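You operate a simulated robot arm through the tools that you are given. There is no shell and no other tool. Be economical: measure what you need, move in short steps, check, and stop when the job is done.

The job below is to be done with a simulated robot arm. You get a single attempt, and the scene is never put back.

Task
Wipe the smudge off the camera lens with the green pad.
Fine: light knob to 0 first and left there; cap onto the white shelf, wipe, put the pad back and the cap on again. What is to be rubbed or washed off counts as gone when no trace of it is left.

Only the result counts: the job must be done as asked and must still hold three seconds after the hand-in. Knocking over, shifting, dropping, spilling or breaking anything else fails it. Lids that push on must go on centred and level and be pressed home; caps that screw on are set level and turned clockwise until they are tight.

Robot
A 7-joint arm with a two-finger gripper, on a carriage that runs on a rail from [0.279, -0.227] to [-1.567, 1.274] (x, y) and turns from -3.107 to 2.688 rad about z. Base frame: it is fixed where the carriage stands at the start and does not move with it; the origin is on the floor, on the carriage's upright axis, x ahead of it, y to its left, z up. Units: m, rad, N and s.
Its first joint turns from -2.601 to 2.601 rad. Places, roughly: black focus ring [0.9, 0.3, 0.9]; lens cap (7x7x3 cm) [0.9, 0.3, 0.9]; lens of the camera [0.9, 0.3, 0.9]; light knob [0.9, 0.1, 0.9]; teach button [0.8, 0.2, 0.9]; white shelf under the number six door [0.7, 0.1, 0.8]. Payload 2.45 kg.
Tool frame: the origin (TCP) lies between the finger pads and is the grasp point; the fingertips stand 0.026 m ahead of it; z points along the fingers, y is the line along which they close. Largest opening 0.096 m; the body of the gripper starts 0.069 m behind the TCP.
Orientation is that of the tool frame in the base frame, as [roll, pitch, yaw] about the fixed x, y, z axes, in that order (R = Rz(yaw) Ry(pitch) Rx(roll)). With the fingers straight down and closing along the base's y, the tool's x points along the base's -x, its y along +y and its z along -z.

Tools
- The arm moves only by the tool send_rows. Its argument "motion" is a list of rows, each an object (a shift or turn left out is 0, a gripper value left out holds the last) with "xyz": the shift along the tool's x, y, z in m, a list of three; "delta_rot": the turn, a rotation vector about the tool's x, y, z in rad, a list of three; "grip": the closure, from 0 (fully open) to 1 (shut). In form: [{"xyz": [dx, dy, dz], "delta_rot": [wx, wy, wz], "grip": grip}, ...]. A call has 1 to 20 rows; each row is the pose to reach, as a shift and turn from the pose commanded when the call began, along the tool's axes at that moment. Each row takes 0.2 s and may step no farther than 0.05 m and 0.15 rad from the row before; otherwise, or with a gripper value out of range, the whole call is refused. A pose out of reach is approached as far as the arm can. The call stops where the force on the tool passes 40 N (or 10 N more than at its start, if that is more) or the arm is blocked; 0.2 s more then pass. Each finger halts on what it meets, pressing with about 32 N; the grip force reading is that of the motor and also rises with nothing between the fingers. The clock runs only during rows and for 0.2 s after the last one: add rows that repeat a pose to give the fingers time. The reply holds the time, the measured pose of the TCP, the force on the tool along the base axes, the opening and the grip force, in the units named above and with some noise, with the torque about the TCP (base axes, N m) and any sound that the robot's microphone picked up.
- Cameras (640 x 400 px; columns grow to the right, rows downward): "scene" is now at [0.0367, 0.1494, 1.6288]; the picture's right is [-0.24, -0.97, 0.00], its down [-0.62, 0.16, -0.77] and it looks along [0.74, -0.19, -0.64] (base axes); focal length 259 px, centre (320, 200). "wrist" rides on the gripper at [0.082, 0.003, -0.098] in the tool frame; the picture's right is [-0.04, 1.00, 0.00], its down [-0.73, -0.03, -0.68] and it looks along [-0.68, -0.03, 0.73] (tool axes); focal length 256 px, centre (320, 200). There is no depth. A picture from a camera that has moved, and an enlarged one, comes with that camera's place and axes in the base frame and with its lens.
- get_image(camera): a new picture of that camera. It takes no simulated time.
- lift_body(by): slides the trunk up (or, below 0, down) by that many m; the arm and the scene camera ride with it, the base frame stays. It gives what a move gives, with no picture.
- drive_base(legs): drives the robot by 1 to 6 legs, each [ahead, left, turn to the left] in m, m and rad, along the robot's own axes; the way and the turn of a leg run together, so that a leg with both is an arc; at most 1.5 m and 3.142 rad a leg. The arm and the cameras ride along, it lands a little off, and it stops where it bumps. It keeps to its track: a leg is cut to what the track allows. It gives what a move gives.
- aim_head(pan, tilt): turns the head with the scene camera to pan (to the left, within 2.705 rad either way) and tilt (down, from -0.506 to 1.204), counted from straight ahead of the robot. It gives what a move gives.
- close_up(camera, box): a new picture of the part [left, top, right, bottom] of that camera's present view, enlarged. It takes no simulated time.
- job_done(): hands the job in; it is judged then, once.

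Go step by step. Nothing tells you exact positions but the pictures and the camera data: compare them with the known pose of the tool, close in by small moves and look again before you grip or let go. The budget is 120 turns and 82 pictures, counting those below and the enlarged ones. Unless the task says otherwise, let go and move clear before handing in, and close with one line.

The tools are called after "Call:" as name(argument=value, ...) on one line, values as JSON. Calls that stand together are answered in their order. send_rows: Moves the arm, as the interface text tells. Its arguments: {"type":"object","properties":{"motion":{"type":"array","items":{"type":"object","properties":{"xyz":{"type":"array","items":{"type":"number"}},"delta_rot":{"type":"array","items":{"type":"number"}},"grip":{"type":"number"}}}}},"required":["motion"]} The other tools are called the same way: lift_body (by) slides the trunk up or down; drive_base (legs) drives the base; aim_head (pan, tilt) turns the head that bears the scene camera; get_image (camera) takes a picture; close_up (camera, box) takes an enlarged picture of a part of a camera's view; job_done () hands the job in.

At the start:

```text
time_s: 0.0
tool_pos: [0.8963, 0.174, 1.1416]
orientation: [3.14, 0.001, -3.141]
contact_force: [-0.2, 0.6, -0.2]
torque: [0.02, 0.01, 0.02]
grip_width: 0.0961
finger_force: 0.1
trunk travel left (down, up): [-0.625, 0.085]
robot x, y, heading: [-0.0, 0.0011, 0.001]
head pan, tilt: [-0.246, 0.696]
```

scene: 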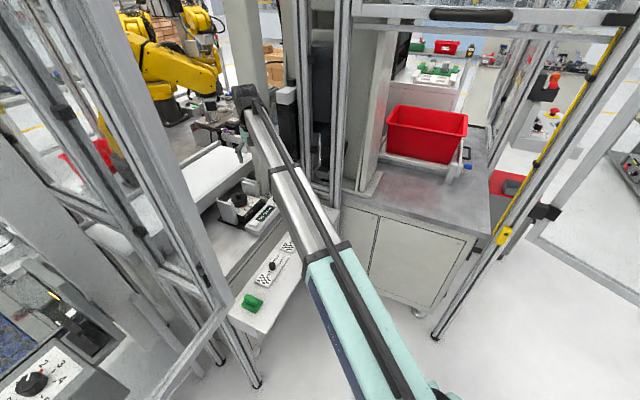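
wrist: 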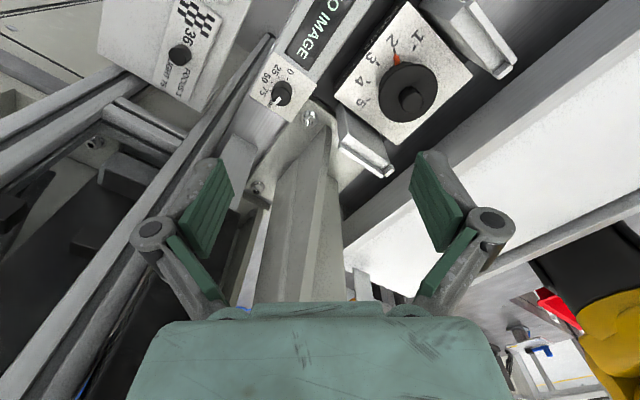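

I see a work cell with several panels, a knob and a green object, but they are small. I'll enlarge the relevant parts first.

Call:
close_up(camera="scene", box=[190, 160, 350, 320])

Call:
close_up(camera="wrist", box=[90, 0, 530, 200])

```text
2.50 times, centred on (270, 240) of scene
camera zoom: at [0.0367, 0.1494, 1.6288], right [-0.24, -0.97, 0.0], down [-0.62, 0.16, -0.77], along [0.74, -0.19, -0.64], focal length 648 px, centre (445, 100)
```

zoom: 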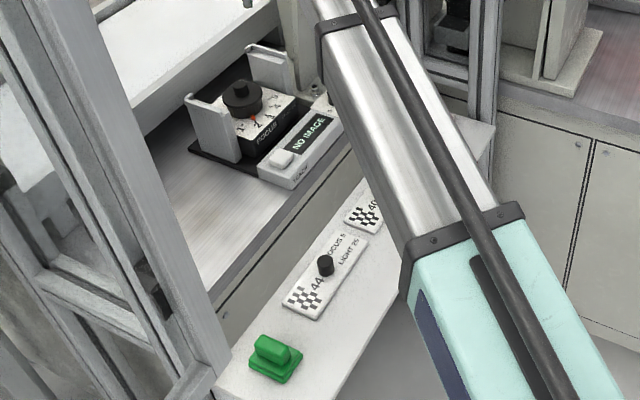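

```text
1.45 times, centred on (310, 100) of wrist
camera zoom: at [0.8154, 0.1779, 1.2398], right [0.04, 1.0, 0.0], down [0.73, -0.03, 0.68], along [0.68, -0.03, -0.73], focal length 372 px, centre (334, 346)
```

zoom: 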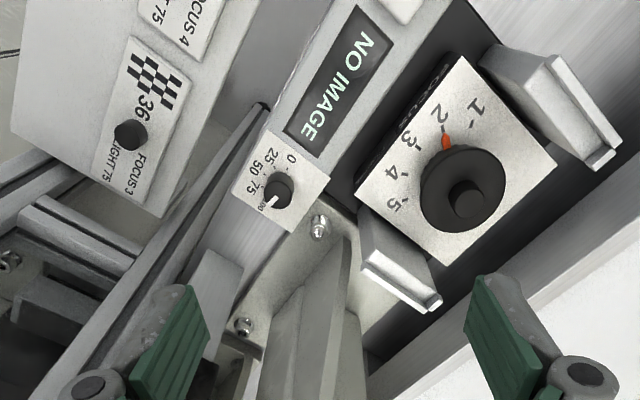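

The lens block (focus ring with cap on top) seems to be near (0.94, 0.28, 0.93), the light knob near (0.94, 0.12, 0.9) and the green pad near (0.53, 0.26, 0.8). I'll turn the head left and down for a clearer view of the shelf and doors.

Call:
aim_head(pan=0.1, tilt=0.85)

Call:
get_image(camera="scene")

```text
time_s: 0.8
tool_pos: [0.8967, 0.1756, 1.1421]
orientation: [3.141, 0.0, 3.142]
contact_force: [-0.1, 0.6, -0.5]
torque: [-0.02, 0.0, -0.01]
grip_width: 0.0957
finger_force: 0.1
trunk travel left (down, up): [-0.625, 0.085]
robot x, y, heading: [-0.0006, 0.0027, -0.003]
head pan, tilt: [0.099, 0.85]
```

```text
77 pictures are left
camera scene: at [0.032, 0.1777, 1.6162], right [0.1, -1.0, 0.0], down [-0.75, -0.07, -0.66], along [0.66, 0.07, -0.75], focal length 259 px, centre (320, 200)
```

scene: 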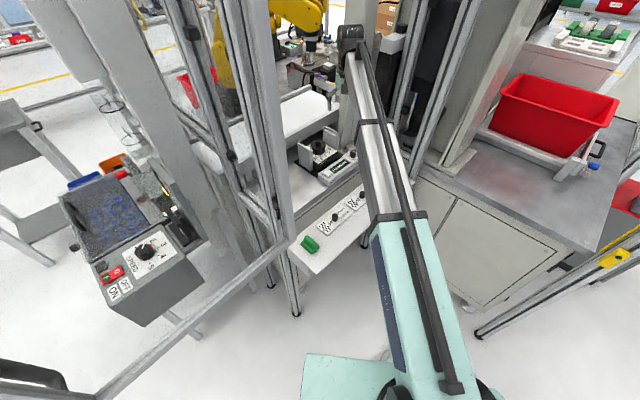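

The arm reaches through an opening between posts, with the shelf running diagonally across the front. I'll retract the arm a bit for an overall view from the wrist.

Call:
send_rows(motion=[{"xyz": [0.04, 0, -0.01]}, {"xyz": [0.08, 0, -0.02]}, {"xyz": [0.12, 0, -0.03]}, {"xyz": [0.16, 0, -0.04]}, {"xyz": [0.2, 0, -0.05]}, {"xyz": [0.24, 0.02, -0.06]}])

Call:
get_image(camera="wrist")

Call:
close_up(camera="scene", box=[260, 100, 420, 280])

```text
time_s: 2.2
tool_pos: [0.6564, 0.1956, 1.2011]
orientation: [-3.141, 0.002, -3.141]
contact_force: [-0.2, -0.1, -0.1]
torque: [-0.01, 0.02, 0.0]
grip_width: 0.0958
finger_force: 0.1
trunk travel left (down, up): [-0.625, 0.085]
robot x, y, heading: [-0.0033, 0.0007, 0.0]
head pan, tilt: [0.099, 0.85]
```

```text
76 pictures are left
camera wrist: at [0.5748, 0.1981, 1.2999], right [0.04, 1.0, 0.0], down [0.73, -0.03, 0.68], along [0.68, -0.03, -0.73], focal length 256 px, centre (320, 200)
```

wrist: 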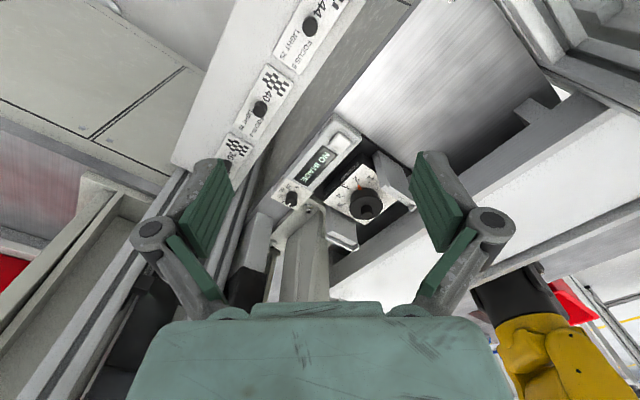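

```text
2.22 times, centred on (340, 190) of scene
camera zoom: at [0.0317, 0.1777, 1.6162], right [0.1, -0.99, 0.0], down [-0.75, -0.07, -0.66], along [0.66, 0.07, -0.75], focal length 576 px, centre (276, 222)
```

zoom: 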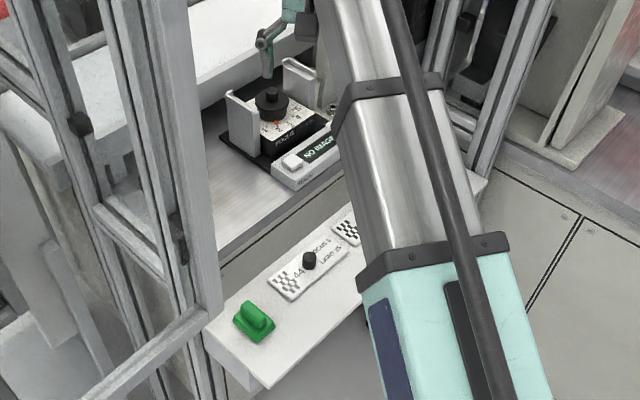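

Lens at about (0.94, 0.28) is at the limit of reach, so I drive the carriage about 0.12 m along its rail toward the opening.

Call:
drive_base(legs=[[0.09, -0.073, 0]])

Call:
get_image(camera="scene")

Call:
get_image(camera="wrist")

```text
time_s: 3.5
tool_pos: [0.7477, 0.1202, 1.2007]
orientation: [-3.141, 0.0, -3.141]
contact_force: [0.1, -1.0, -0.5]
torque: [0.04, 0.0, 0.02]
grip_width: 0.096
finger_force: 0.1
trunk travel left (down, up): [-0.625, 0.085]
robot x, y, heading: [0.0912, -0.0708, -0.003]
head pan, tilt: [0.099, 0.85]
```

```text
74 pictures are left
camera scene: at [0.1224, 0.1045, 1.6162], right [0.1, -1.0, 0.0], down [-0.75, -0.07, -0.66], along [0.66, 0.06, -0.75], focal length 259 px, centre (320, 200)
```

scene: 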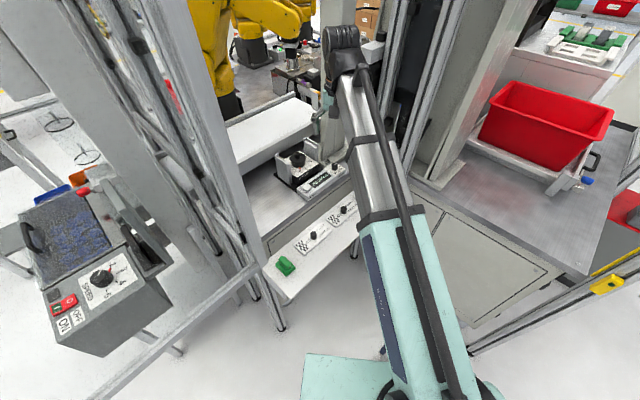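

```text
73 pictures are left
camera wrist: at [0.6662, 0.1243, 1.2995], right [0.04, 1.0, 0.0], down [0.73, -0.03, 0.68], along [0.68, -0.03, -0.73], focal length 256 px, centre (320, 200)
```

wrist: 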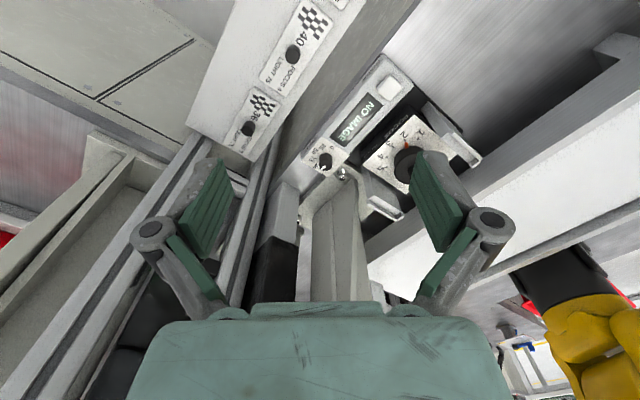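

Now a close look at the lens block and the light knob.

Call:
close_up(camera="wrist", box=[280, 60, 500, 240])

Call:
close_up(camera="scene", box=[255, 130, 375, 300])

```text
2.22 times, centred on (390, 150) of wrist
camera zoom: at [0.6662, 0.1243, 1.2995], right [0.04, 1.0, 0.0], down [0.73, -0.03, 0.68], along [0.68, -0.03, -0.73], focal length 569 px, centre (164, 311)
```

zoom: 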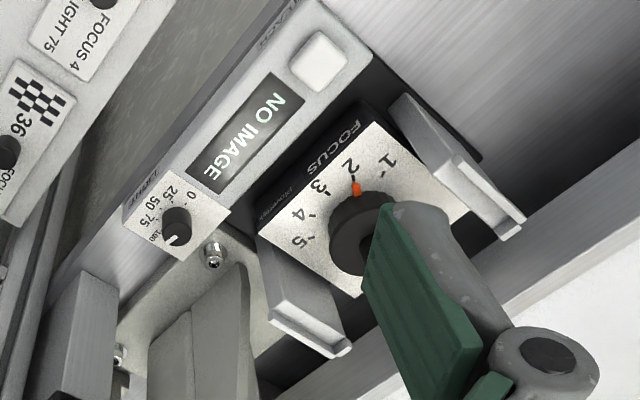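

```text
2.35 times, centred on (315, 215) of scene
camera zoom: at [0.1224, 0.1045, 1.6162], right [0.1, -1.0, 0.0], down [-0.75, -0.07, -0.66], along [0.66, 0.06, -0.75], focal length 610 px, centre (332, 165)
```

zoom: 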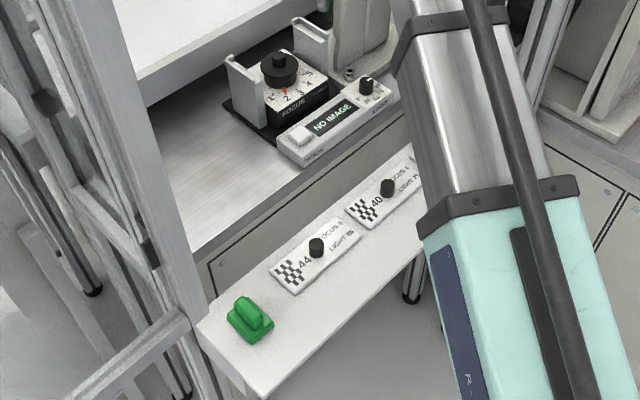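

The light scale runs 0→100 anticlockwise seen from above, so the knob must go clockwise. I'll move over the light knob at a safe height and look closely.

Call:
send_rows(motion=[{"xyz": [-0.032, 0.0, 0.03]}, {"xyz": [-0.064, 0.001, 0.06]}, {"xyz": [-0.096, 0.002, 0.09]}, {"xyz": [-0.128, 0.003, 0.11]}, {"xyz": [-0.16, 0.004, 0.13]}, {"xyz": [-0.19, 0.005, 0.14]}, {"xyz": [-0.19, 0.005, 0.15]}])

Call:
get_image(camera="wrist")

```text
time_s: 5.0
tool_pos: [0.9386, 0.1263, 1.0521]
orientation: [3.141, -0.001, 3.139]
contact_force: [-0.6, 0.9, 0.0]
torque: [0.0, -0.05, 0.0]
grip_width: 0.0961
finger_force: 0.1
trunk travel left (down, up): [-0.625, 0.085]
robot x, y, heading: [0.0873, -0.0747, -0.001]
head pan, tilt: [0.099, 0.85]
```

```text
70 pictures are left
camera wrist: at [0.8557, 0.1291, 1.1493], right [0.04, 1.0, 0.0], down [0.73, -0.03, 0.68], along [0.68, -0.03, -0.73], focal length 256 px, centre (320, 200)
```

wrist: 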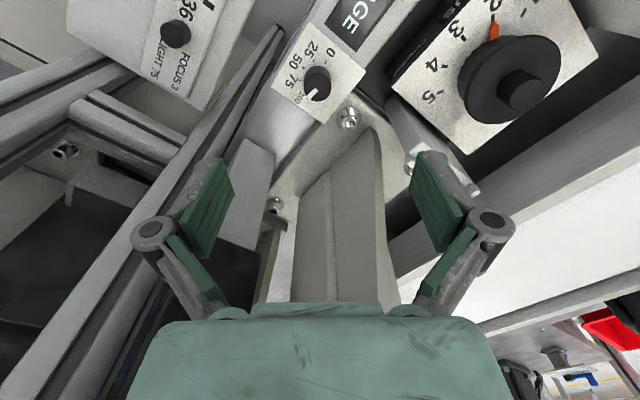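

Call:
close_up(camera="wrist", box=[260, 20, 380, 140])

Call:
close_up(camera="wrist", box=[380, 0, 600, 150])

```text
3.33 times, centred on (320, 80) of wrist
camera zoom: at [0.8557, 0.1291, 1.1493], right [0.04, 1.0, 0.0], down [0.73, -0.03, 0.68], along [0.68, -0.03, -0.73], focal length 853 px, centre (320, 600)
```

zoom: 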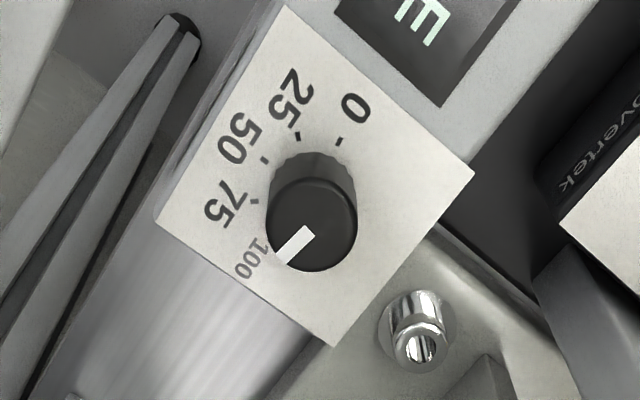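

```text
2.67 times, centred on (490, 75) of wrist
camera zoom: at [0.8557, 0.1291, 1.1493], right [0.04, 1.0, 0.0], down [0.73, -0.03, 0.68], along [0.68, -0.03, -0.73], focal length 683 px, centre (-133, 533)
```

zoom: 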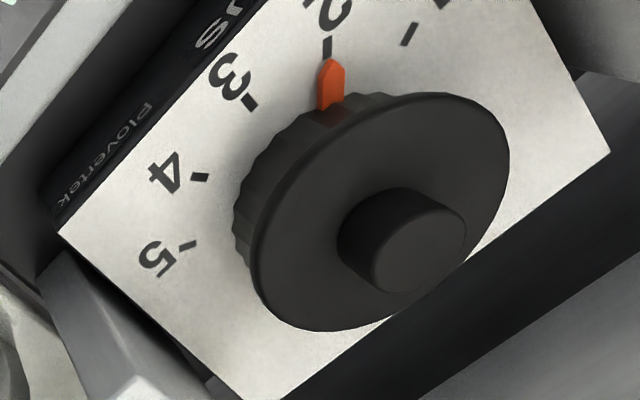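

The knob points at 100; the 0 mark is 150° clockwise from it. I pre-turn the wrist anticlockwise, part-close the fingers and come down to about 6 cm above the knob base.

Call:
send_rows(motion=[{"xyz": [0, 0, 0.01], "delta_rot": [0, 0, -0.13], "grip": 0.4}, {"xyz": [0, -0.001, 0.025], "delta_rot": [0, 0, -0.26], "grip": 0.4}, {"xyz": [0, -0.002, 0.04], "delta_rot": [0, 0, -0.39], "grip": 0.4}, {"xyz": [0, -0.003, 0.055], "delta_rot": [0, 0, -0.52], "grip": 0.4}, {"xyz": [0, -0.003, 0.07], "delta_rot": [0, 0, -0.65], "grip": 0.4}, {"xyz": [0, -0.003, 0.08], "delta_rot": [0, 0, -0.65], "grip": 0.4}])

Call:
get_image(camera="wrist")

```text
time_s: 6.5
tool_pos: [0.9374, 0.1231, 0.9715]
orientation: [-3.141, 0.0, -2.491]
contact_force: [0.3, -0.1, 0.0]
torque: [-0.04, 0.0, 0.0]
grip_width: 0.0575
finger_force: 0.1
trunk travel left (down, up): [-0.625, 0.085]
robot x, y, heading: [0.091, -0.0716, 0.002]
head pan, tilt: [0.099, 0.85]
```

```text
67 pictures are left
camera wrist: at [0.8706, 0.0756, 1.0695], right [-0.57, 0.82, 0.0], down [0.6, 0.42, 0.68], along [0.56, 0.39, -0.73], focal length 256 px, centre (320, 200)
```

wrist: 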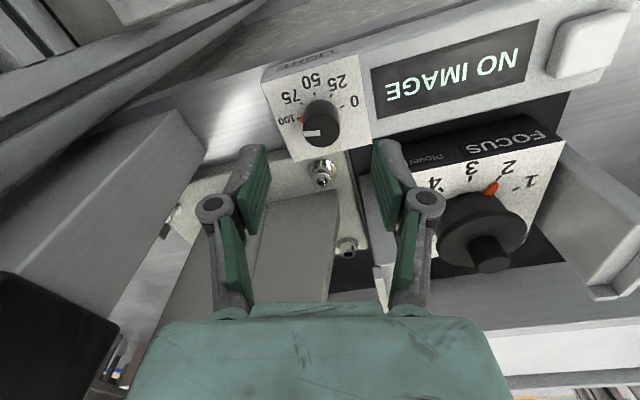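

The knob top is at about (0.9375, 0.1235, 0.91), right under the tool. I descend 4 cm and check.

Call:
send_rows(motion=[{"xyz": [0, 0, 0.015]}, {"xyz": [0, 0, 0.03]}, {"xyz": [0, 0, 0.042]}, {"xyz": [0, 0, 0.042]}])

Call:
get_image(camera="wrist")

```text
time_s: 7.5
tool_pos: [0.9379, 0.1229, 0.929]
orientation: [3.141, 0.002, -2.492]
contact_force: [-0.6, 0.5, 0.1]
torque: [0.02, -0.01, 0.01]
grip_width: 0.0577
finger_force: 0.0
trunk travel left (down, up): [-0.625, 0.085]
robot x, y, heading: [0.0908, -0.0731, 0.002]
head pan, tilt: [0.099, 0.85]
```

```text
66 pictures are left
camera wrist: at [0.8709, 0.0763, 1.0275], right [-0.57, 0.82, 0.0], down [0.6, 0.42, 0.68], along [0.56, 0.39, -0.73], focal length 256 px, centre (320, 200)
```

wrist: 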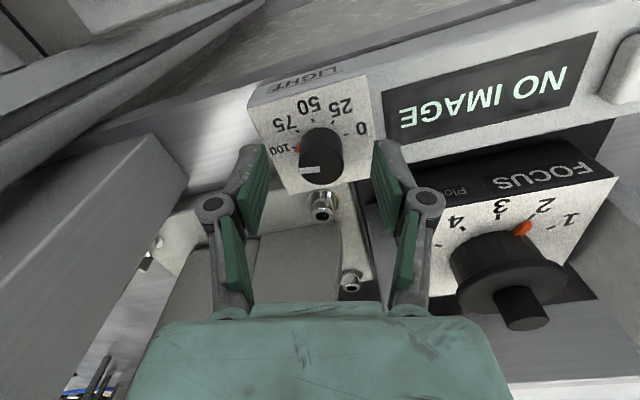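

Aligned. I lower 1 cm more and close on the knob.

Call:
send_rows(motion=[{"xyz": [0, 0, 0.005]}, {"xyz": [0, 0, 0.01]}, {"xyz": [0, 0, 0.01], "grip": 0.75}, {"xyz": [0, 0, 0.01], "grip": 0.75}, {"xyz": [0, 0, 0.01], "grip": 0.75}])

Call:
close_up(camera="wrist", box=[230, 60, 410, 240])

```text
time_s: 8.7
tool_pos: [0.937, 0.1233, 0.9198]
orientation: [-3.14, -0.001, -2.494]
contact_force: [-1.8, 1.4, -0.5]
torque: [0.02, 0.03, 0.01]
grip_width: 0.026
finger_force: 1.7
trunk travel left (down, up): [-0.625, 0.085]
robot x, y, heading: [0.0892, -0.0705, -0.0]
head pan, tilt: [0.099, 0.85]
```

```text
2.22 times, centred on (320, 150) of wrist
camera zoom: at [0.8709, 0.0765, 1.0174], right [-0.57, 0.82, 0.0], down [0.6, 0.42, 0.68], along [0.56, 0.39, -0.73], focal length 569 px, centre (320, 311)
```

zoom: 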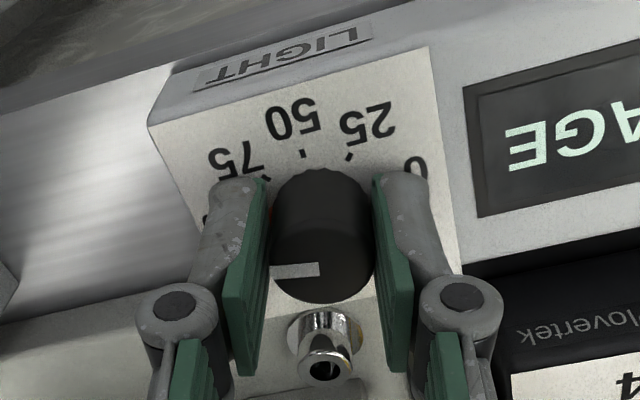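

The fingers hold the knob (26 mm). I turn it clockwise by about 75°.

Call:
send_rows(motion=[{"grip": 0.85}, {"grip": 0.85}, {"delta_rot": [0, 0, 0.13]}, {"delta_rot": [0, 0, 0.26]}, {"delta_rot": [0, 0, 0.39]}, {"delta_rot": [0, 0, 0.52]}, {"delta_rot": [0, 0, 0.65]}, {"delta_rot": [0, 0, 0.78]}, {"delta_rot": [0, 0, 0.91]}, {"delta_rot": [0, 0, 1.04]}, {"delta_rot": [0, 0, 1.17]}, {"delta_rot": [0, 0, 1.3]}, {"delta_rot": [0, 0, 1.3]}])

Call:
close_up(camera="wrist", box=[230, 60, 410, 240])

```text
time_s: 11.4
tool_pos: [0.9372, 0.124, 0.9187]
orientation: [-3.14, 0.0, 2.49]
contact_force: [-2.0, 7.4, -3.9]
torque: [0.57, 0.47, 0.01]
grip_width: 0.0243
finger_force: 45.3
trunk travel left (down, up): [-0.625, 0.085]
robot x, y, heading: [0.0932, -0.0752, 0.001]
head pan, tilt: [0.099, 0.85]
```

```text
2.22 times, centred on (320, 150) of wrist
camera zoom: at [0.8748, 0.1756, 1.0174], right [0.64, 0.77, 0.0], down [0.56, -0.47, 0.68], along [0.52, -0.43, -0.73], focal length 569 px, centre (320, 311)
```

zoom: 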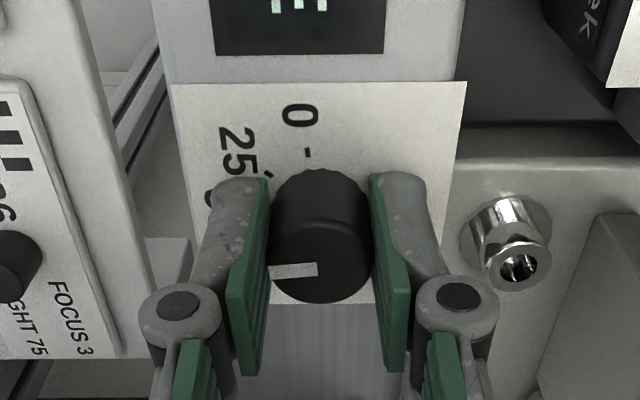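

The knob is now at about 60; about 85–90° remain. I release, rotate back and re-grip.

Call:
send_rows(motion=[{"grip": 0.4}, {"grip": 0.4}, {"delta_rot": [0, 0, -0.13]}, {"delta_rot": [0, 0, -0.26]}, {"delta_rot": [0, 0, -0.39]}, {"delta_rot": [0, 0, -0.52]}, {"delta_rot": [0, 0, -0.65]}, {"delta_rot": [0, 0, -0.78]}, {"delta_rot": [0, 0, -0.91]}, {"delta_rot": [0, 0, -1.04]}, {"delta_rot": [0, 0, -1.17]}, {"delta_rot": [0, 0, -1.3]}, {"delta_rot": [0, 0, -1.43]}, {"delta_rot": [0, 0, -1.43], "grip": 0.85}, {"delta_rot": [0, 0, -1.43], "grip": 0.85}, {"delta_rot": [0, 0, -1.43], "grip": 0.85}])

Call:
close_up(camera="wrist", box=[230, 60, 410, 240])

```text
time_s: 14.8
tool_pos: [0.9368, 0.1237, 0.9199]
orientation: [-3.141, 0.0, -2.363]
contact_force: [0.2, 2.2, 5.6]
torque: [0.01, 0.1, 0.01]
grip_width: 0.0243
finger_force: 45.0
trunk travel left (down, up): [-0.625, 0.085]
robot x, y, heading: [0.0907, -0.0738, -0.004]
head pan, tilt: [0.099, 0.85]
```

```text
2.22 times, centred on (320, 150) of wrist
camera zoom: at [0.8766, 0.0679, 1.0182], right [-0.67, 0.74, 0.0], down [0.54, 0.49, 0.68], along [0.5, 0.46, -0.73], focal length 569 px, centre (320, 311)
```

zoom: 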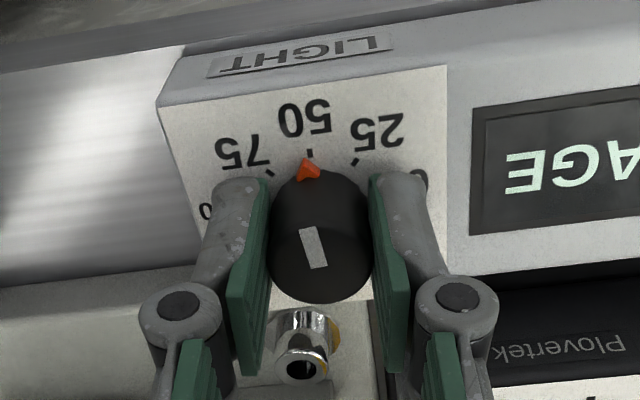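

The orange pointer is at 50, so 75° (1.31 rad) clockwise remains.

Call:
send_rows(motion=[{"delta_rot": [0, 0, 0.13]}, {"delta_rot": [0, 0, 0.26]}, {"delta_rot": [0, 0, 0.39]}, {"delta_rot": [0, 0, 0.52]}, {"delta_rot": [0, 0, 0.65]}, {"delta_rot": [0, 0, 0.78]}, {"delta_rot": [0, 0, 0.91]}, {"delta_rot": [0, 0, 1.04]}, {"delta_rot": [0, 0, 1.17]}, {"delta_rot": [0, 0, 1.3]}, {"delta_rot": [0, 0, 1.31]}])

Call:
close_up(camera="wrist", box=[230, 60, 410, 240])

```text
time_s: 17.2
tool_pos: [0.9371, 0.1237, 0.9187]
orientation: [3.141, 0.0, 2.611]
contact_force: [-0.5, 8.0, 9.2]
torque: [0.26, -0.02, -0.01]
grip_width: 0.0243
finger_force: 45.3
trunk travel left (down, up): [-0.625, 0.085]
robot x, y, heading: [0.092, -0.0734, -0.003]
head pan, tilt: [0.099, 0.85]
```

```text
2.22 times, centred on (320, 150) of wrist
camera zoom: at [0.8682, 0.168, 1.0182], right [0.54, 0.84, 0.0], down [0.62, -0.4, 0.68], along [0.57, -0.37, -0.73], focal length 569 px, centre (320, 311)
```

zoom: 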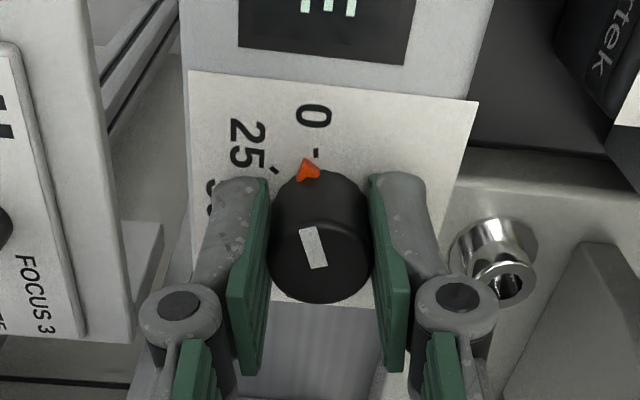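

The pointer is still ~10° short of 0. A small further turn.

Call:
send_rows(motion=[{"delta_rot": [0, 0, 0.1]}, {"delta_rot": [0, 0, 0.18]}, {"delta_rot": [0, 0, 0.18]}])

Call:
close_up(camera="wrist", box=[270, 80, 370, 180])

```text
time_s: 18.1
tool_pos: [0.9374, 0.1246, 0.9198]
orientation: [3.141, 0.0, 2.429]
contact_force: [1.3, 11.5, 8.4]
torque: [0.31, -0.02, 0.05]
grip_width: 0.0242
finger_force: 45.1
trunk travel left (down, up): [-0.625, 0.085]
robot x, y, heading: [0.0878, -0.0745, -0.0]
head pan, tilt: [0.099, 0.85]
```

```text
4.00 times, centred on (320, 130) of wrist
camera zoom: at [0.8772, 0.1797, 1.0182], right [0.68, 0.73, 0.0], down [0.54, -0.5, 0.68], along [0.5, -0.46, -0.73], focal length 1024 px, centre (320, 480)
```

zoom: 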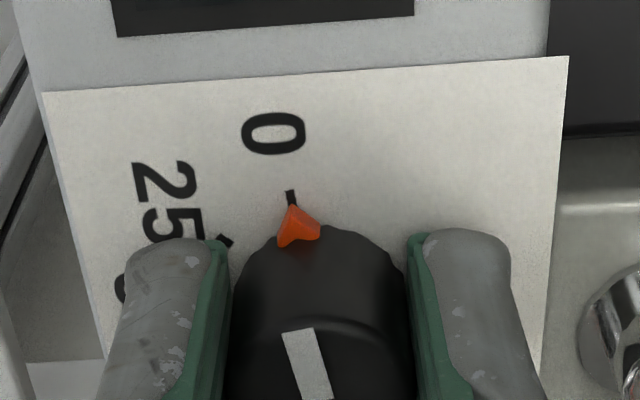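

The pointer sits exactly on 0. I release, rise straight up and turn the wrist back.

Call:
send_rows(motion=[{"grip": 0.4}, {"grip": 0.4}, {"xyz": [0, 0, -0.04]}, {"xyz": [0, 0, -0.08], "delta_rot": [0, 0, -0.13]}, {"xyz": [0, 0, -0.12], "delta_rot": [0, 0, -0.26]}, {"xyz": [0, 0, -0.12], "delta_rot": [0, 0, -0.39]}, {"xyz": [0, 0, -0.12], "delta_rot": [0, 0, -0.52]}, {"xyz": [0, 0, -0.12], "delta_rot": [0, 0, -0.65]}])

Call:
get_image(camera="wrist")

Call:
close_up(camera="scene", box=[240, 120, 400, 290])

```text
time_s: 19.9
tool_pos: [0.9372, 0.1233, 1.0397]
orientation: [-3.14, 0.0, 3.082]
contact_force: [0.4, -0.1, 0.2]
torque: [-0.03, 0.02, 0.0]
grip_width: 0.0575
finger_force: 0.0
trunk travel left (down, up): [-0.625, 0.085]
robot x, y, heading: [0.0913, -0.075, -0.001]
head pan, tilt: [0.099, 0.85]
```

```text
60 pictures are left
camera wrist: at [0.8561, 0.1309, 1.1376], right [0.1, 1.0, 0.0], down [0.73, -0.07, 0.68], along [0.68, -0.07, -0.73], focal length 256 px, centre (320, 200)
```

wrist: 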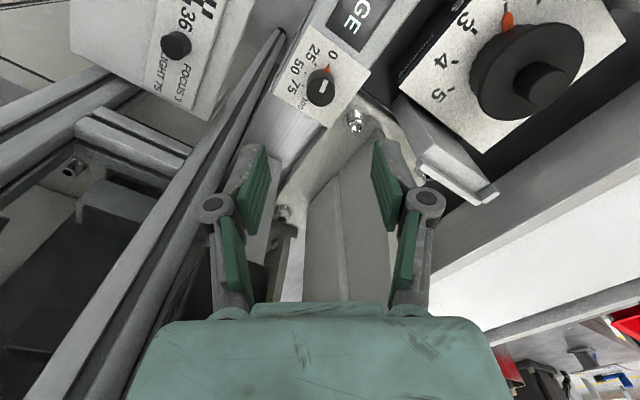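

```text
2.35 times, centred on (320, 205) of scene
camera zoom: at [0.1221, 0.1046, 1.6162], right [0.1, -1.0, 0.0], down [-0.75, -0.07, -0.66], along [0.66, 0.06, -0.75], focal length 610 px, centre (320, 188)
```

zoom: 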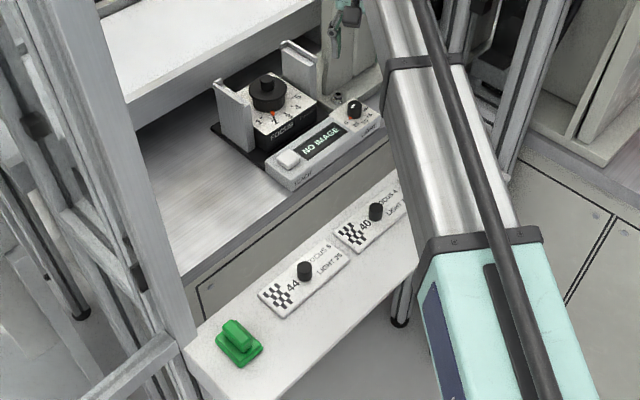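

Light knob is at 0. The cap is a flat disc with a central stub handle, its top near (0.936, 0.273, 0.957). I move above it and look.

Call:
send_rows(motion=[{"xyz": [0.002, 0.04, 0]}, {"xyz": [0.005, 0.08, 0]}, {"xyz": [0.007, 0.12, 0]}, {"xyz": [0.009, 0.15, 0]}, {"xyz": [0.009, 0.15, 0]}])

Call:
get_image(camera="wrist")

```text
time_s: 21.1
tool_pos: [0.9366, 0.2741, 1.0385]
orientation: [3.141, 0.001, 3.081]
contact_force: [0.6, -0.5, -0.1]
torque: [-0.01, -0.02, -0.01]
grip_width: 0.0575
finger_force: 0.0
trunk travel left (down, up): [-0.625, 0.085]
robot x, y, heading: [0.0895, -0.0722, 0.003]
head pan, tilt: [0.099, 0.85]
```

```text
58 pictures are left
camera wrist: at [0.8561, 0.2816, 1.137], right [0.1, 0.99, 0.0], down [0.73, -0.07, 0.68], along [0.68, -0.07, -0.73], focal length 256 px, centre (320, 200)
```

wrist: 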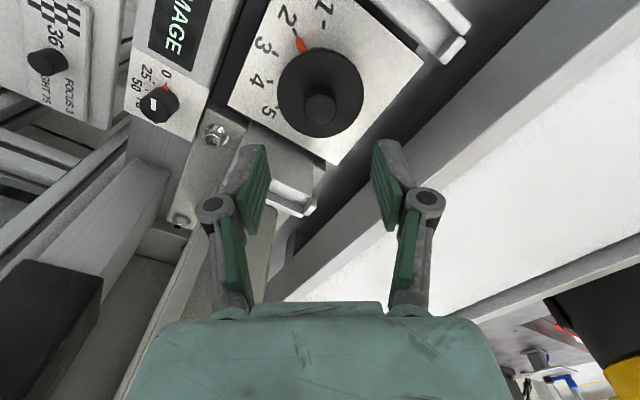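

Handle is under the tool, offset ~2 mm. I go down to 3 cm above and re-measure.

Call:
send_rows(motion=[{"xyz": [0.001, -0.001, 0.02]}, {"xyz": [0.002, -0.001, 0.04]}, {"xyz": [0.002, -0.001, 0.04]}])

Call:
get_image(camera="wrist")

```text
time_s: 21.9
tool_pos: [0.9345, 0.2723, 0.9982]
orientation: [3.14, 0.0, 3.078]
contact_force: [0.2, -0.4, 0.8]
torque: [0.03, -0.01, -0.01]
grip_width: 0.0577
finger_force: 0.0
trunk travel left (down, up): [-0.625, 0.085]
robot x, y, heading: [0.0859, -0.0767, 0.0]
head pan, tilt: [0.099, 0.85]
```

```text
57 pictures are left
camera wrist: at [0.854, 0.28, 1.0973], right [0.1, 0.99, 0.0], down [0.73, -0.07, 0.68], along [0.68, -0.07, -0.73], focal length 256 px, centre (320, 200)
```

wrist: 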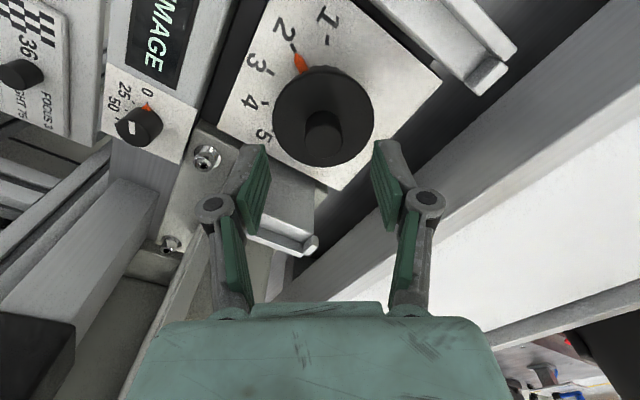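

I lower to TCP z≈0.970 so the tips straddle the handle, then check from both cameras.

Call:
send_rows(motion=[{"xyz": [0, 0, 0.015]}, {"xyz": [0, 0, 0.028]}, {"xyz": [0, 0, 0.028]}])

Call:
close_up(camera="wrist", box=[220, 70, 420, 230])

Call:
close_up(camera="scene", box=[260, 110, 340, 190])

```text
time_s: 22.6
tool_pos: [0.9346, 0.2714, 0.9711]
orientation: [3.14, 0.001, 3.082]
contact_force: [0.1, 0.4, 0.1]
torque: [-0.02, 0.01, 0.01]
grip_width: 0.0575
finger_force: 0.1
trunk travel left (down, up): [-0.625, 0.085]
robot x, y, heading: [0.0919, -0.0725, -0.003]
head pan, tilt: [0.099, 0.85]
```

```text
2.50 times, centred on (320, 150) of wrist
camera zoom: at [0.8542, 0.28, 1.0693], right [0.1, 0.99, 0.0], down [0.73, -0.07, 0.68], along [0.68, -0.07, -0.73], focal length 640 px, centre (320, 325)
```

zoom: 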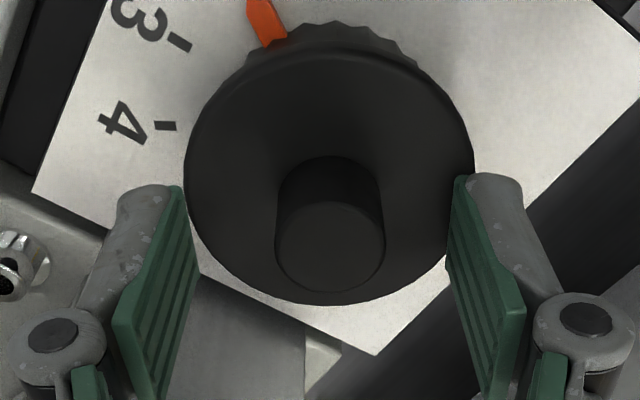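

```text
5.00 times, centred on (300, 150) of scene
camera zoom: at [0.1222, 0.1047, 1.6162], right [0.1, -1.0, 0.0], down [-0.75, -0.07, -0.66], along [0.66, 0.06, -0.75], focal length 1297 px, centre (420, 450)
```

zoom: 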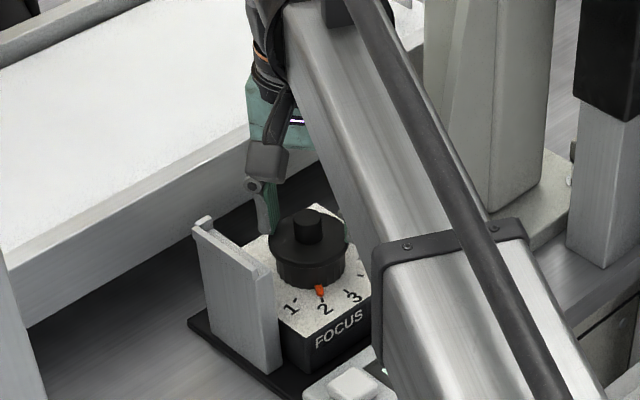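

The handle top is about z 0.956 and the disc top about 0.938. I lower 3 mm, shift 1 mm and close on the handle.

Call:
send_rows(motion=[{"xyz": [0, 0.0015, 0.002]}, {"xyz": [0, 0.0015, 0.003], "grip": 0.85}, {"xyz": [0, 0.0015, 0.003], "grip": 0.85}, {"xyz": [0, 0.0015, 0.003], "grip": 0.85}])

Call:
close_up(camera="wrist", box=[220, 70, 420, 230])

```text
time_s: 23.6
tool_pos: [0.935, 0.2744, 0.9702]
orientation: [3.141, 0.001, 3.082]
contact_force: [2.9, 3.3, 16.4]
torque: [0.09, 0.01, -0.03]
grip_width: 0.0213
finger_force: 31.8
trunk travel left (down, up): [-0.625, 0.085]
robot x, y, heading: [0.0888, -0.0753, 0.001]
head pan, tilt: [0.099, 0.85]
```

```text
2.50 times, centred on (320, 150) of wrist
camera zoom: at [0.8539, 0.2817, 1.0685], right [0.1, 0.99, 0.0], down [0.73, -0.07, 0.68], along [0.68, -0.07, -0.73], focal length 640 px, centre (320, 325)
```

zoom: 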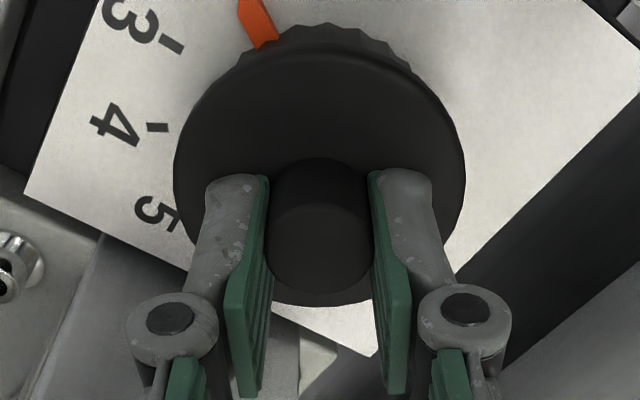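

The cap is held (21 mm handle). I lift gently in small steps watching the force, to find out if it's push-on or screwed.

Call:
send_rows(motion=[{"xyz": [0, 0, -0.003]}, {"xyz": [0, 0, -0.006]}, {"xyz": [0, 0, -0.01]}])

Call:
close_up(camera="wrist", box=[220, 70, 420, 230])

```text
time_s: 24.4
tool_pos: [0.9352, 0.2733, 0.978]
orientation: [3.141, -0.001, 3.081]
contact_force: [-0.3, -0.5, -0.3]
torque: [-0.02, -0.02, -0.01]
grip_width: 0.0214
finger_force: 31.9
trunk travel left (down, up): [-0.625, 0.085]
robot x, y, heading: [0.092, -0.0723, -0.007]
head pan, tilt: [0.099, 0.85]
```

```text
2.50 times, centred on (320, 150) of wrist
camera zoom: at [0.8544, 0.2816, 1.0762], right [0.1, 0.99, 0.0], down [0.73, -0.07, 0.68], along [0.68, -0.07, -0.73], focal length 640 px, centre (320, 325)
```

zoom: 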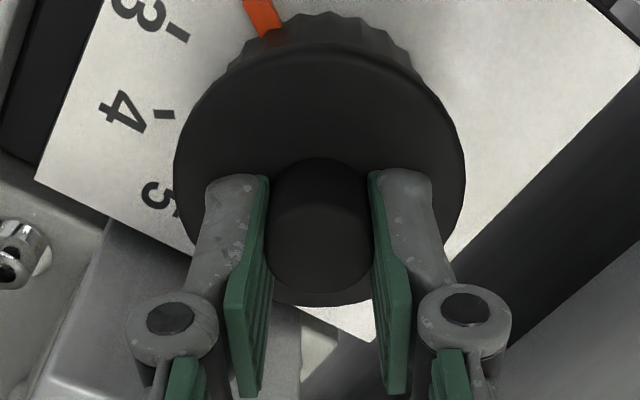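

The cap comes off with no resistance. I lift it clear.

Call:
send_rows(motion=[{"xyz": [0, 0, -0.02]}, {"xyz": [0, 0, -0.05]}, {"xyz": [0, 0, -0.08]}, {"xyz": [0.04, 0, -0.1]}, {"xyz": [0.08, 0, -0.1]}, {"xyz": [0.12, -0.02, -0.1]}, {"xyz": [0.16, -0.04, -0.1]}, {"xyz": [0.2, -0.06, -0.1]}, {"xyz": [0.2, -0.06, -0.1]}])

Call:
get_image(camera="wrist")

Call:
close_up(camera="scene", box=[220, 110, 400, 300])

```text
time_s: 26.4
tool_pos: [0.7316, 0.2266, 1.0768]
orientation: [3.141, 0.0, 3.082]
contact_force: [0.5, -0.7, -0.4]
torque: [0.03, -0.02, 0.01]
grip_width: 0.0213
finger_force: 31.9
trunk travel left (down, up): [-0.625, 0.085]
robot x, y, heading: [0.0921, -0.0695, -0.001]
head pan, tilt: [0.099, 0.85]
```

```text
52 pictures are left
camera wrist: at [0.651, 0.2344, 1.1745], right [0.1, 0.99, 0.0], down [0.73, -0.07, 0.68], along [0.68, -0.07, -0.73], focal length 256 px, centre (320, 200)
```

wrist: 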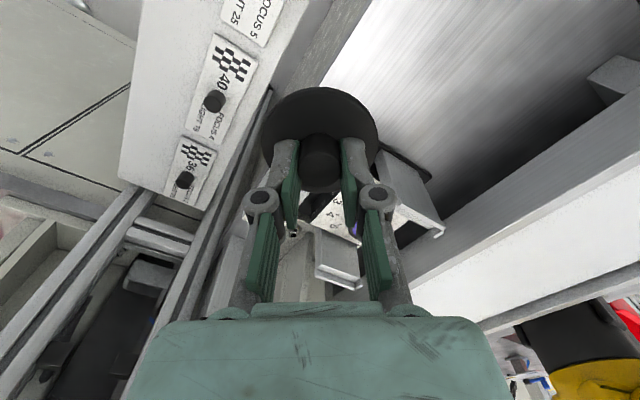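

```text
2.11 times, centred on (310, 205) of scene
camera zoom: at [0.1219, 0.1044, 1.6162], right [0.1, -1.0, 0.0], down [-0.75, -0.07, -0.66], along [0.66, 0.06, -0.75], focal length 546 px, centre (341, 190)
```

zoom: 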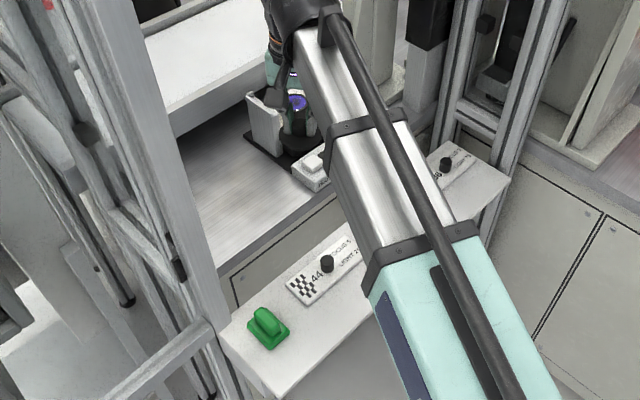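

The lens is exposed. I'll look for room on the shelf in front of plate 44/40 by moving above the shelf front.

Call:
send_rows(motion=[{"xyz": [0.03, -0.03, 0]}, {"xyz": [0.06, -0.06, 0]}, {"xyz": [0.09, -0.09, 0.0]}, {"xyz": [0.115, -0.12, 0.0]}, {"xyz": [0.115, -0.12, 0.0]}])

Call:
get_image(camera="wrist")

Call:
close_up(camera="scene", box=[220, 110, 420, 310])

```text
time_s: 27.6
tool_pos: [0.6087, 0.1128, 1.0771]
orientation: [3.14, 0.0, 3.081]
contact_force: [-0.1, 0.2, -1.0]
torque: [0.01, 0.01, -0.01]
grip_width: 0.0215
finger_force: 31.8
trunk travel left (down, up): [-0.625, 0.085]
robot x, y, heading: [0.0868, -0.0731, -0.004]
head pan, tilt: [0.099, 0.85]
```

```text
50 pictures are left
camera wrist: at [0.5285, 0.1214, 1.1753], right [0.1, 0.99, 0.0], down [0.73, -0.07, 0.68], along [0.68, -0.07, -0.73], focal length 256 px, centre (320, 200)
```

wrist: 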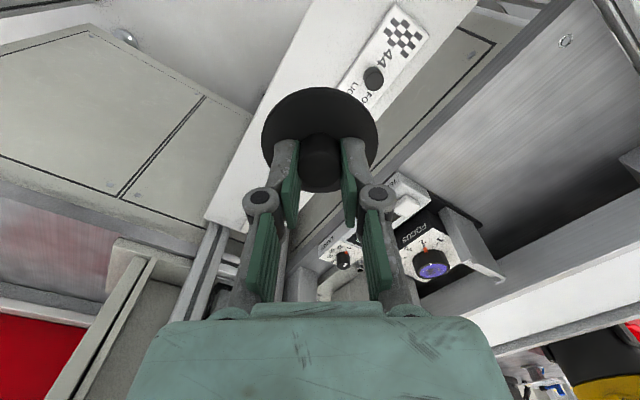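

```text
2.00 times, centred on (320, 210) of scene
camera zoom: at [0.122, 0.1043, 1.6162], right [0.1, -1.0, 0.0], down [-0.75, -0.07, -0.66], along [0.66, 0.06, -0.75], focal length 519 px, centre (320, 180)
```

zoom: 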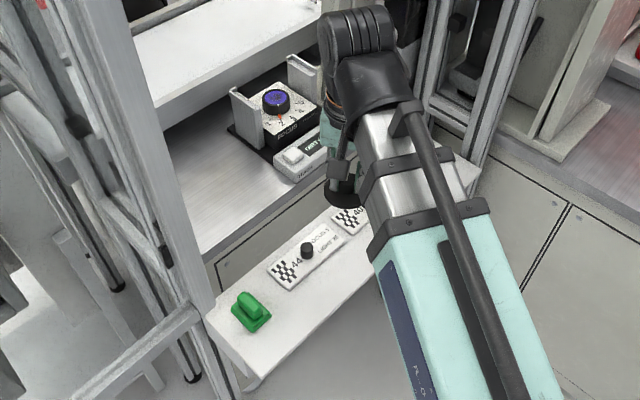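

I need the shelf's front edge precisely; a close-up of it.

Call:
close_up(camera="scene", box=[310, 200, 370, 260])

Call:
close_up(camera="wrist", box=[180, 0, 480, 220])

```text
6.67 times, centred on (340, 230) of scene
camera zoom: at [0.122, 0.1043, 1.6162], right [0.1, -1.0, 0.0], down [-0.75, -0.07, -0.66], along [0.66, 0.06, -0.75], focal length 1729 px, centre (187, 0)
```

zoom: 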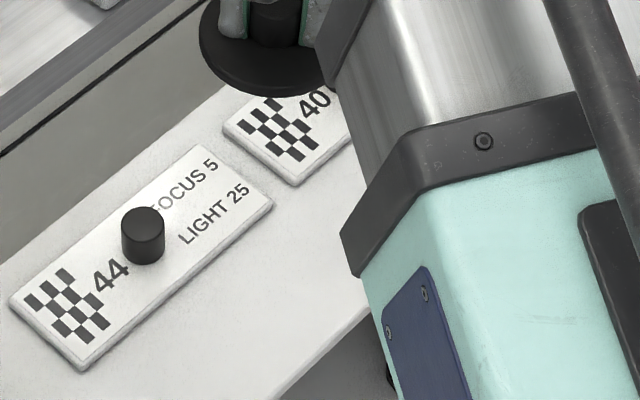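

```text
1.82 times, centred on (330, 110) of wrist
camera zoom: at [0.5285, 0.1214, 1.1753], right [0.1, 0.99, 0.0], down [0.73, -0.07, 0.68], along [0.68, -0.07, -0.73], focal length 465 px, centre (302, 364)
```

zoom: 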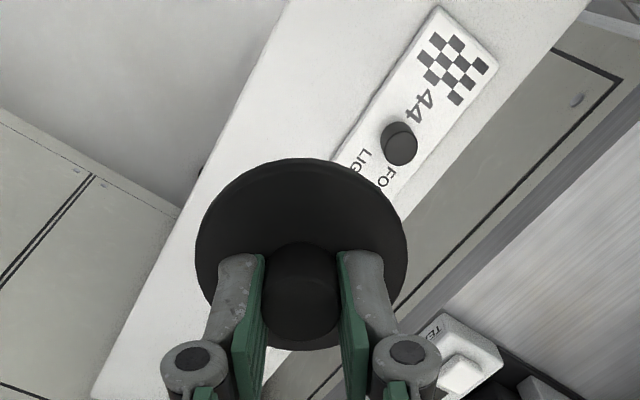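

The shelf strip in front of plate 44 is about 8 cm deep, so the 7 cm cap fits centred at about (0.605, 0.123). I lower toward there.

Call:
send_rows(motion=[{"xyz": [0.004, 0.01, 0.03]}, {"xyz": [0.004, 0.01, 0.07]}, {"xyz": [0.004, 0.01, 0.11]}, {"xyz": [0.004, 0.01, 0.15]}, {"xyz": [0.004, 0.01, 0.19]}, {"xyz": [0.004, 0.01, 0.205]}, {"xyz": [0.004, 0.01, 0.205]}])

Call:
get_image(camera="wrist")

Call:
close_up(camera="scene", box=[280, 180, 400, 300])

```text
time_s: 29.2
tool_pos: [0.6067, 0.125, 0.8731]
orientation: [3.141, 0.0, 3.08]
contact_force: [-0.8, -0.2, -0.8]
torque: [0.01, -0.03, 0.0]
grip_width: 0.0214
finger_force: 32.2
trunk travel left (down, up): [-0.625, 0.085]
robot x, y, heading: [0.0844, -0.0755, -0.001]
head pan, tilt: [0.099, 0.85]
```

```text
46 pictures are left
camera wrist: at [0.5257, 0.1331, 0.9706], right [0.1, 0.99, 0.0], down [0.73, -0.07, 0.68], along [0.68, -0.07, -0.73], focal length 256 px, centre (320, 200)
```

wrist: 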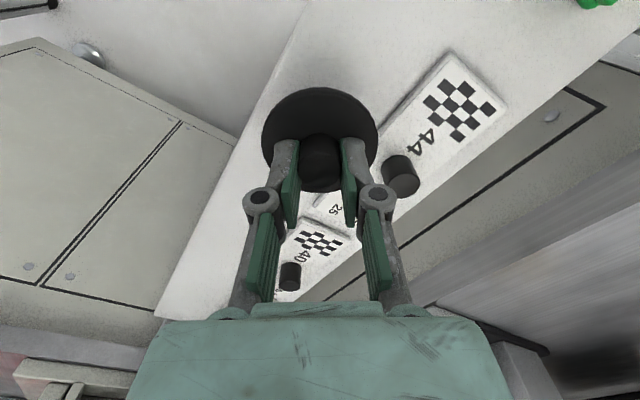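

```text
3.33 times, centred on (340, 240) of scene
camera zoom: at [0.1222, 0.1047, 1.6162], right [0.1, -1.0, 0.0], down [-0.75, -0.07, -0.66], along [0.66, 0.06, -0.75], focal length 864 px, centre (253, 67)
```

zoom: 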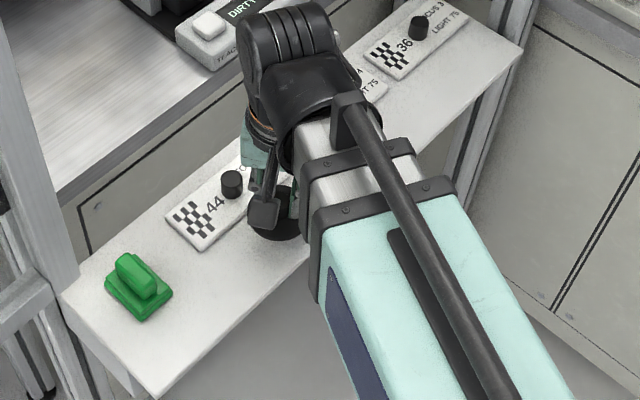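

Alignment is right: the cap has a few mm on each side. I lower to contact in fine steps.

Call:
send_rows(motion=[{"xyz": [0, 0, 0.012]}, {"xyz": [0, 0, 0.022]}, {"xyz": [0, 0, 0.027]}, {"xyz": [0, 0, 0.03]}, {"xyz": [0, 0, 0.032]}])

```text
time_s: 30.4
tool_pos: [0.6058, 0.1247, 0.8413]
orientation: [3.141, 0.001, 3.081]
contact_force: [0.3, -0.2, -0.5]
torque: [-0.02, -0.01, 0.0]
grip_width: 0.0215
finger_force: 31.9
trunk travel left (down, up): [-0.625, 0.085]
robot x, y, heading: [0.0887, -0.0708, 0.001]
head pan, tilt: [0.099, 0.85]
```

Call:
send_rows(motion=[{"xyz": [0, 0, 0.002]}, {"xyz": [0, 0, 0.004]}, {"xyz": [0, 0, 0.006]}])

Call:
close_up(camera="wrist", box=[220, 60, 460, 240])

```text
time_s: 31.2
tool_pos: [0.6072, 0.1247, 0.8359]
orientation: [3.141, 0.0, 3.08]
contact_force: [1.1, -0.3, -1.0]
torque: [0.01, 0.03, 0.01]
grip_width: 0.0215
finger_force: 32.0
trunk travel left (down, up): [-0.625, 0.085]
robot x, y, heading: [0.0953, -0.0739, -0.007]
head pan, tilt: [0.099, 0.85]
```

```text
2.22 times, centred on (340, 150) of wrist
camera zoom: at [0.5257, 0.1321, 0.9334], right [0.1, 0.99, 0.0], down [0.73, -0.07, 0.68], along [0.68, -0.07, -0.73], focal length 569 px, centre (276, 311)
```

zoom: 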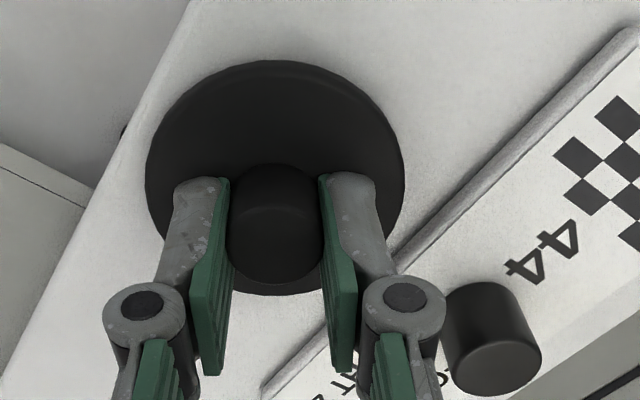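

Not yet in contact; continue down.

Call:
send_rows(motion=[{"xyz": [0, 0, 0.002]}, {"xyz": [0, 0, 0.004]}, {"xyz": [0, 0, 0.006]}, {"xyz": [0, 0, 0.008]}])

```text
time_s: 32.1
tool_pos: [0.6063, 0.1242, 0.8327]
orientation: [3.137, 0.006, 3.08]
contact_force: [-1.5, 1.2, 29.1]
torque: [-0.07, 0.32, 0.0]
grip_width: 0.0211
finger_force: 32.1
trunk travel left (down, up): [-0.625, 0.085]
robot x, y, heading: [0.0884, -0.0736, -0.001]
head pan, tilt: [0.099, 0.85]
stopped in row 4: the force on the tool passed its limit at 45 N (the readings are from after the stop); the commanded pose is now the measured one
```

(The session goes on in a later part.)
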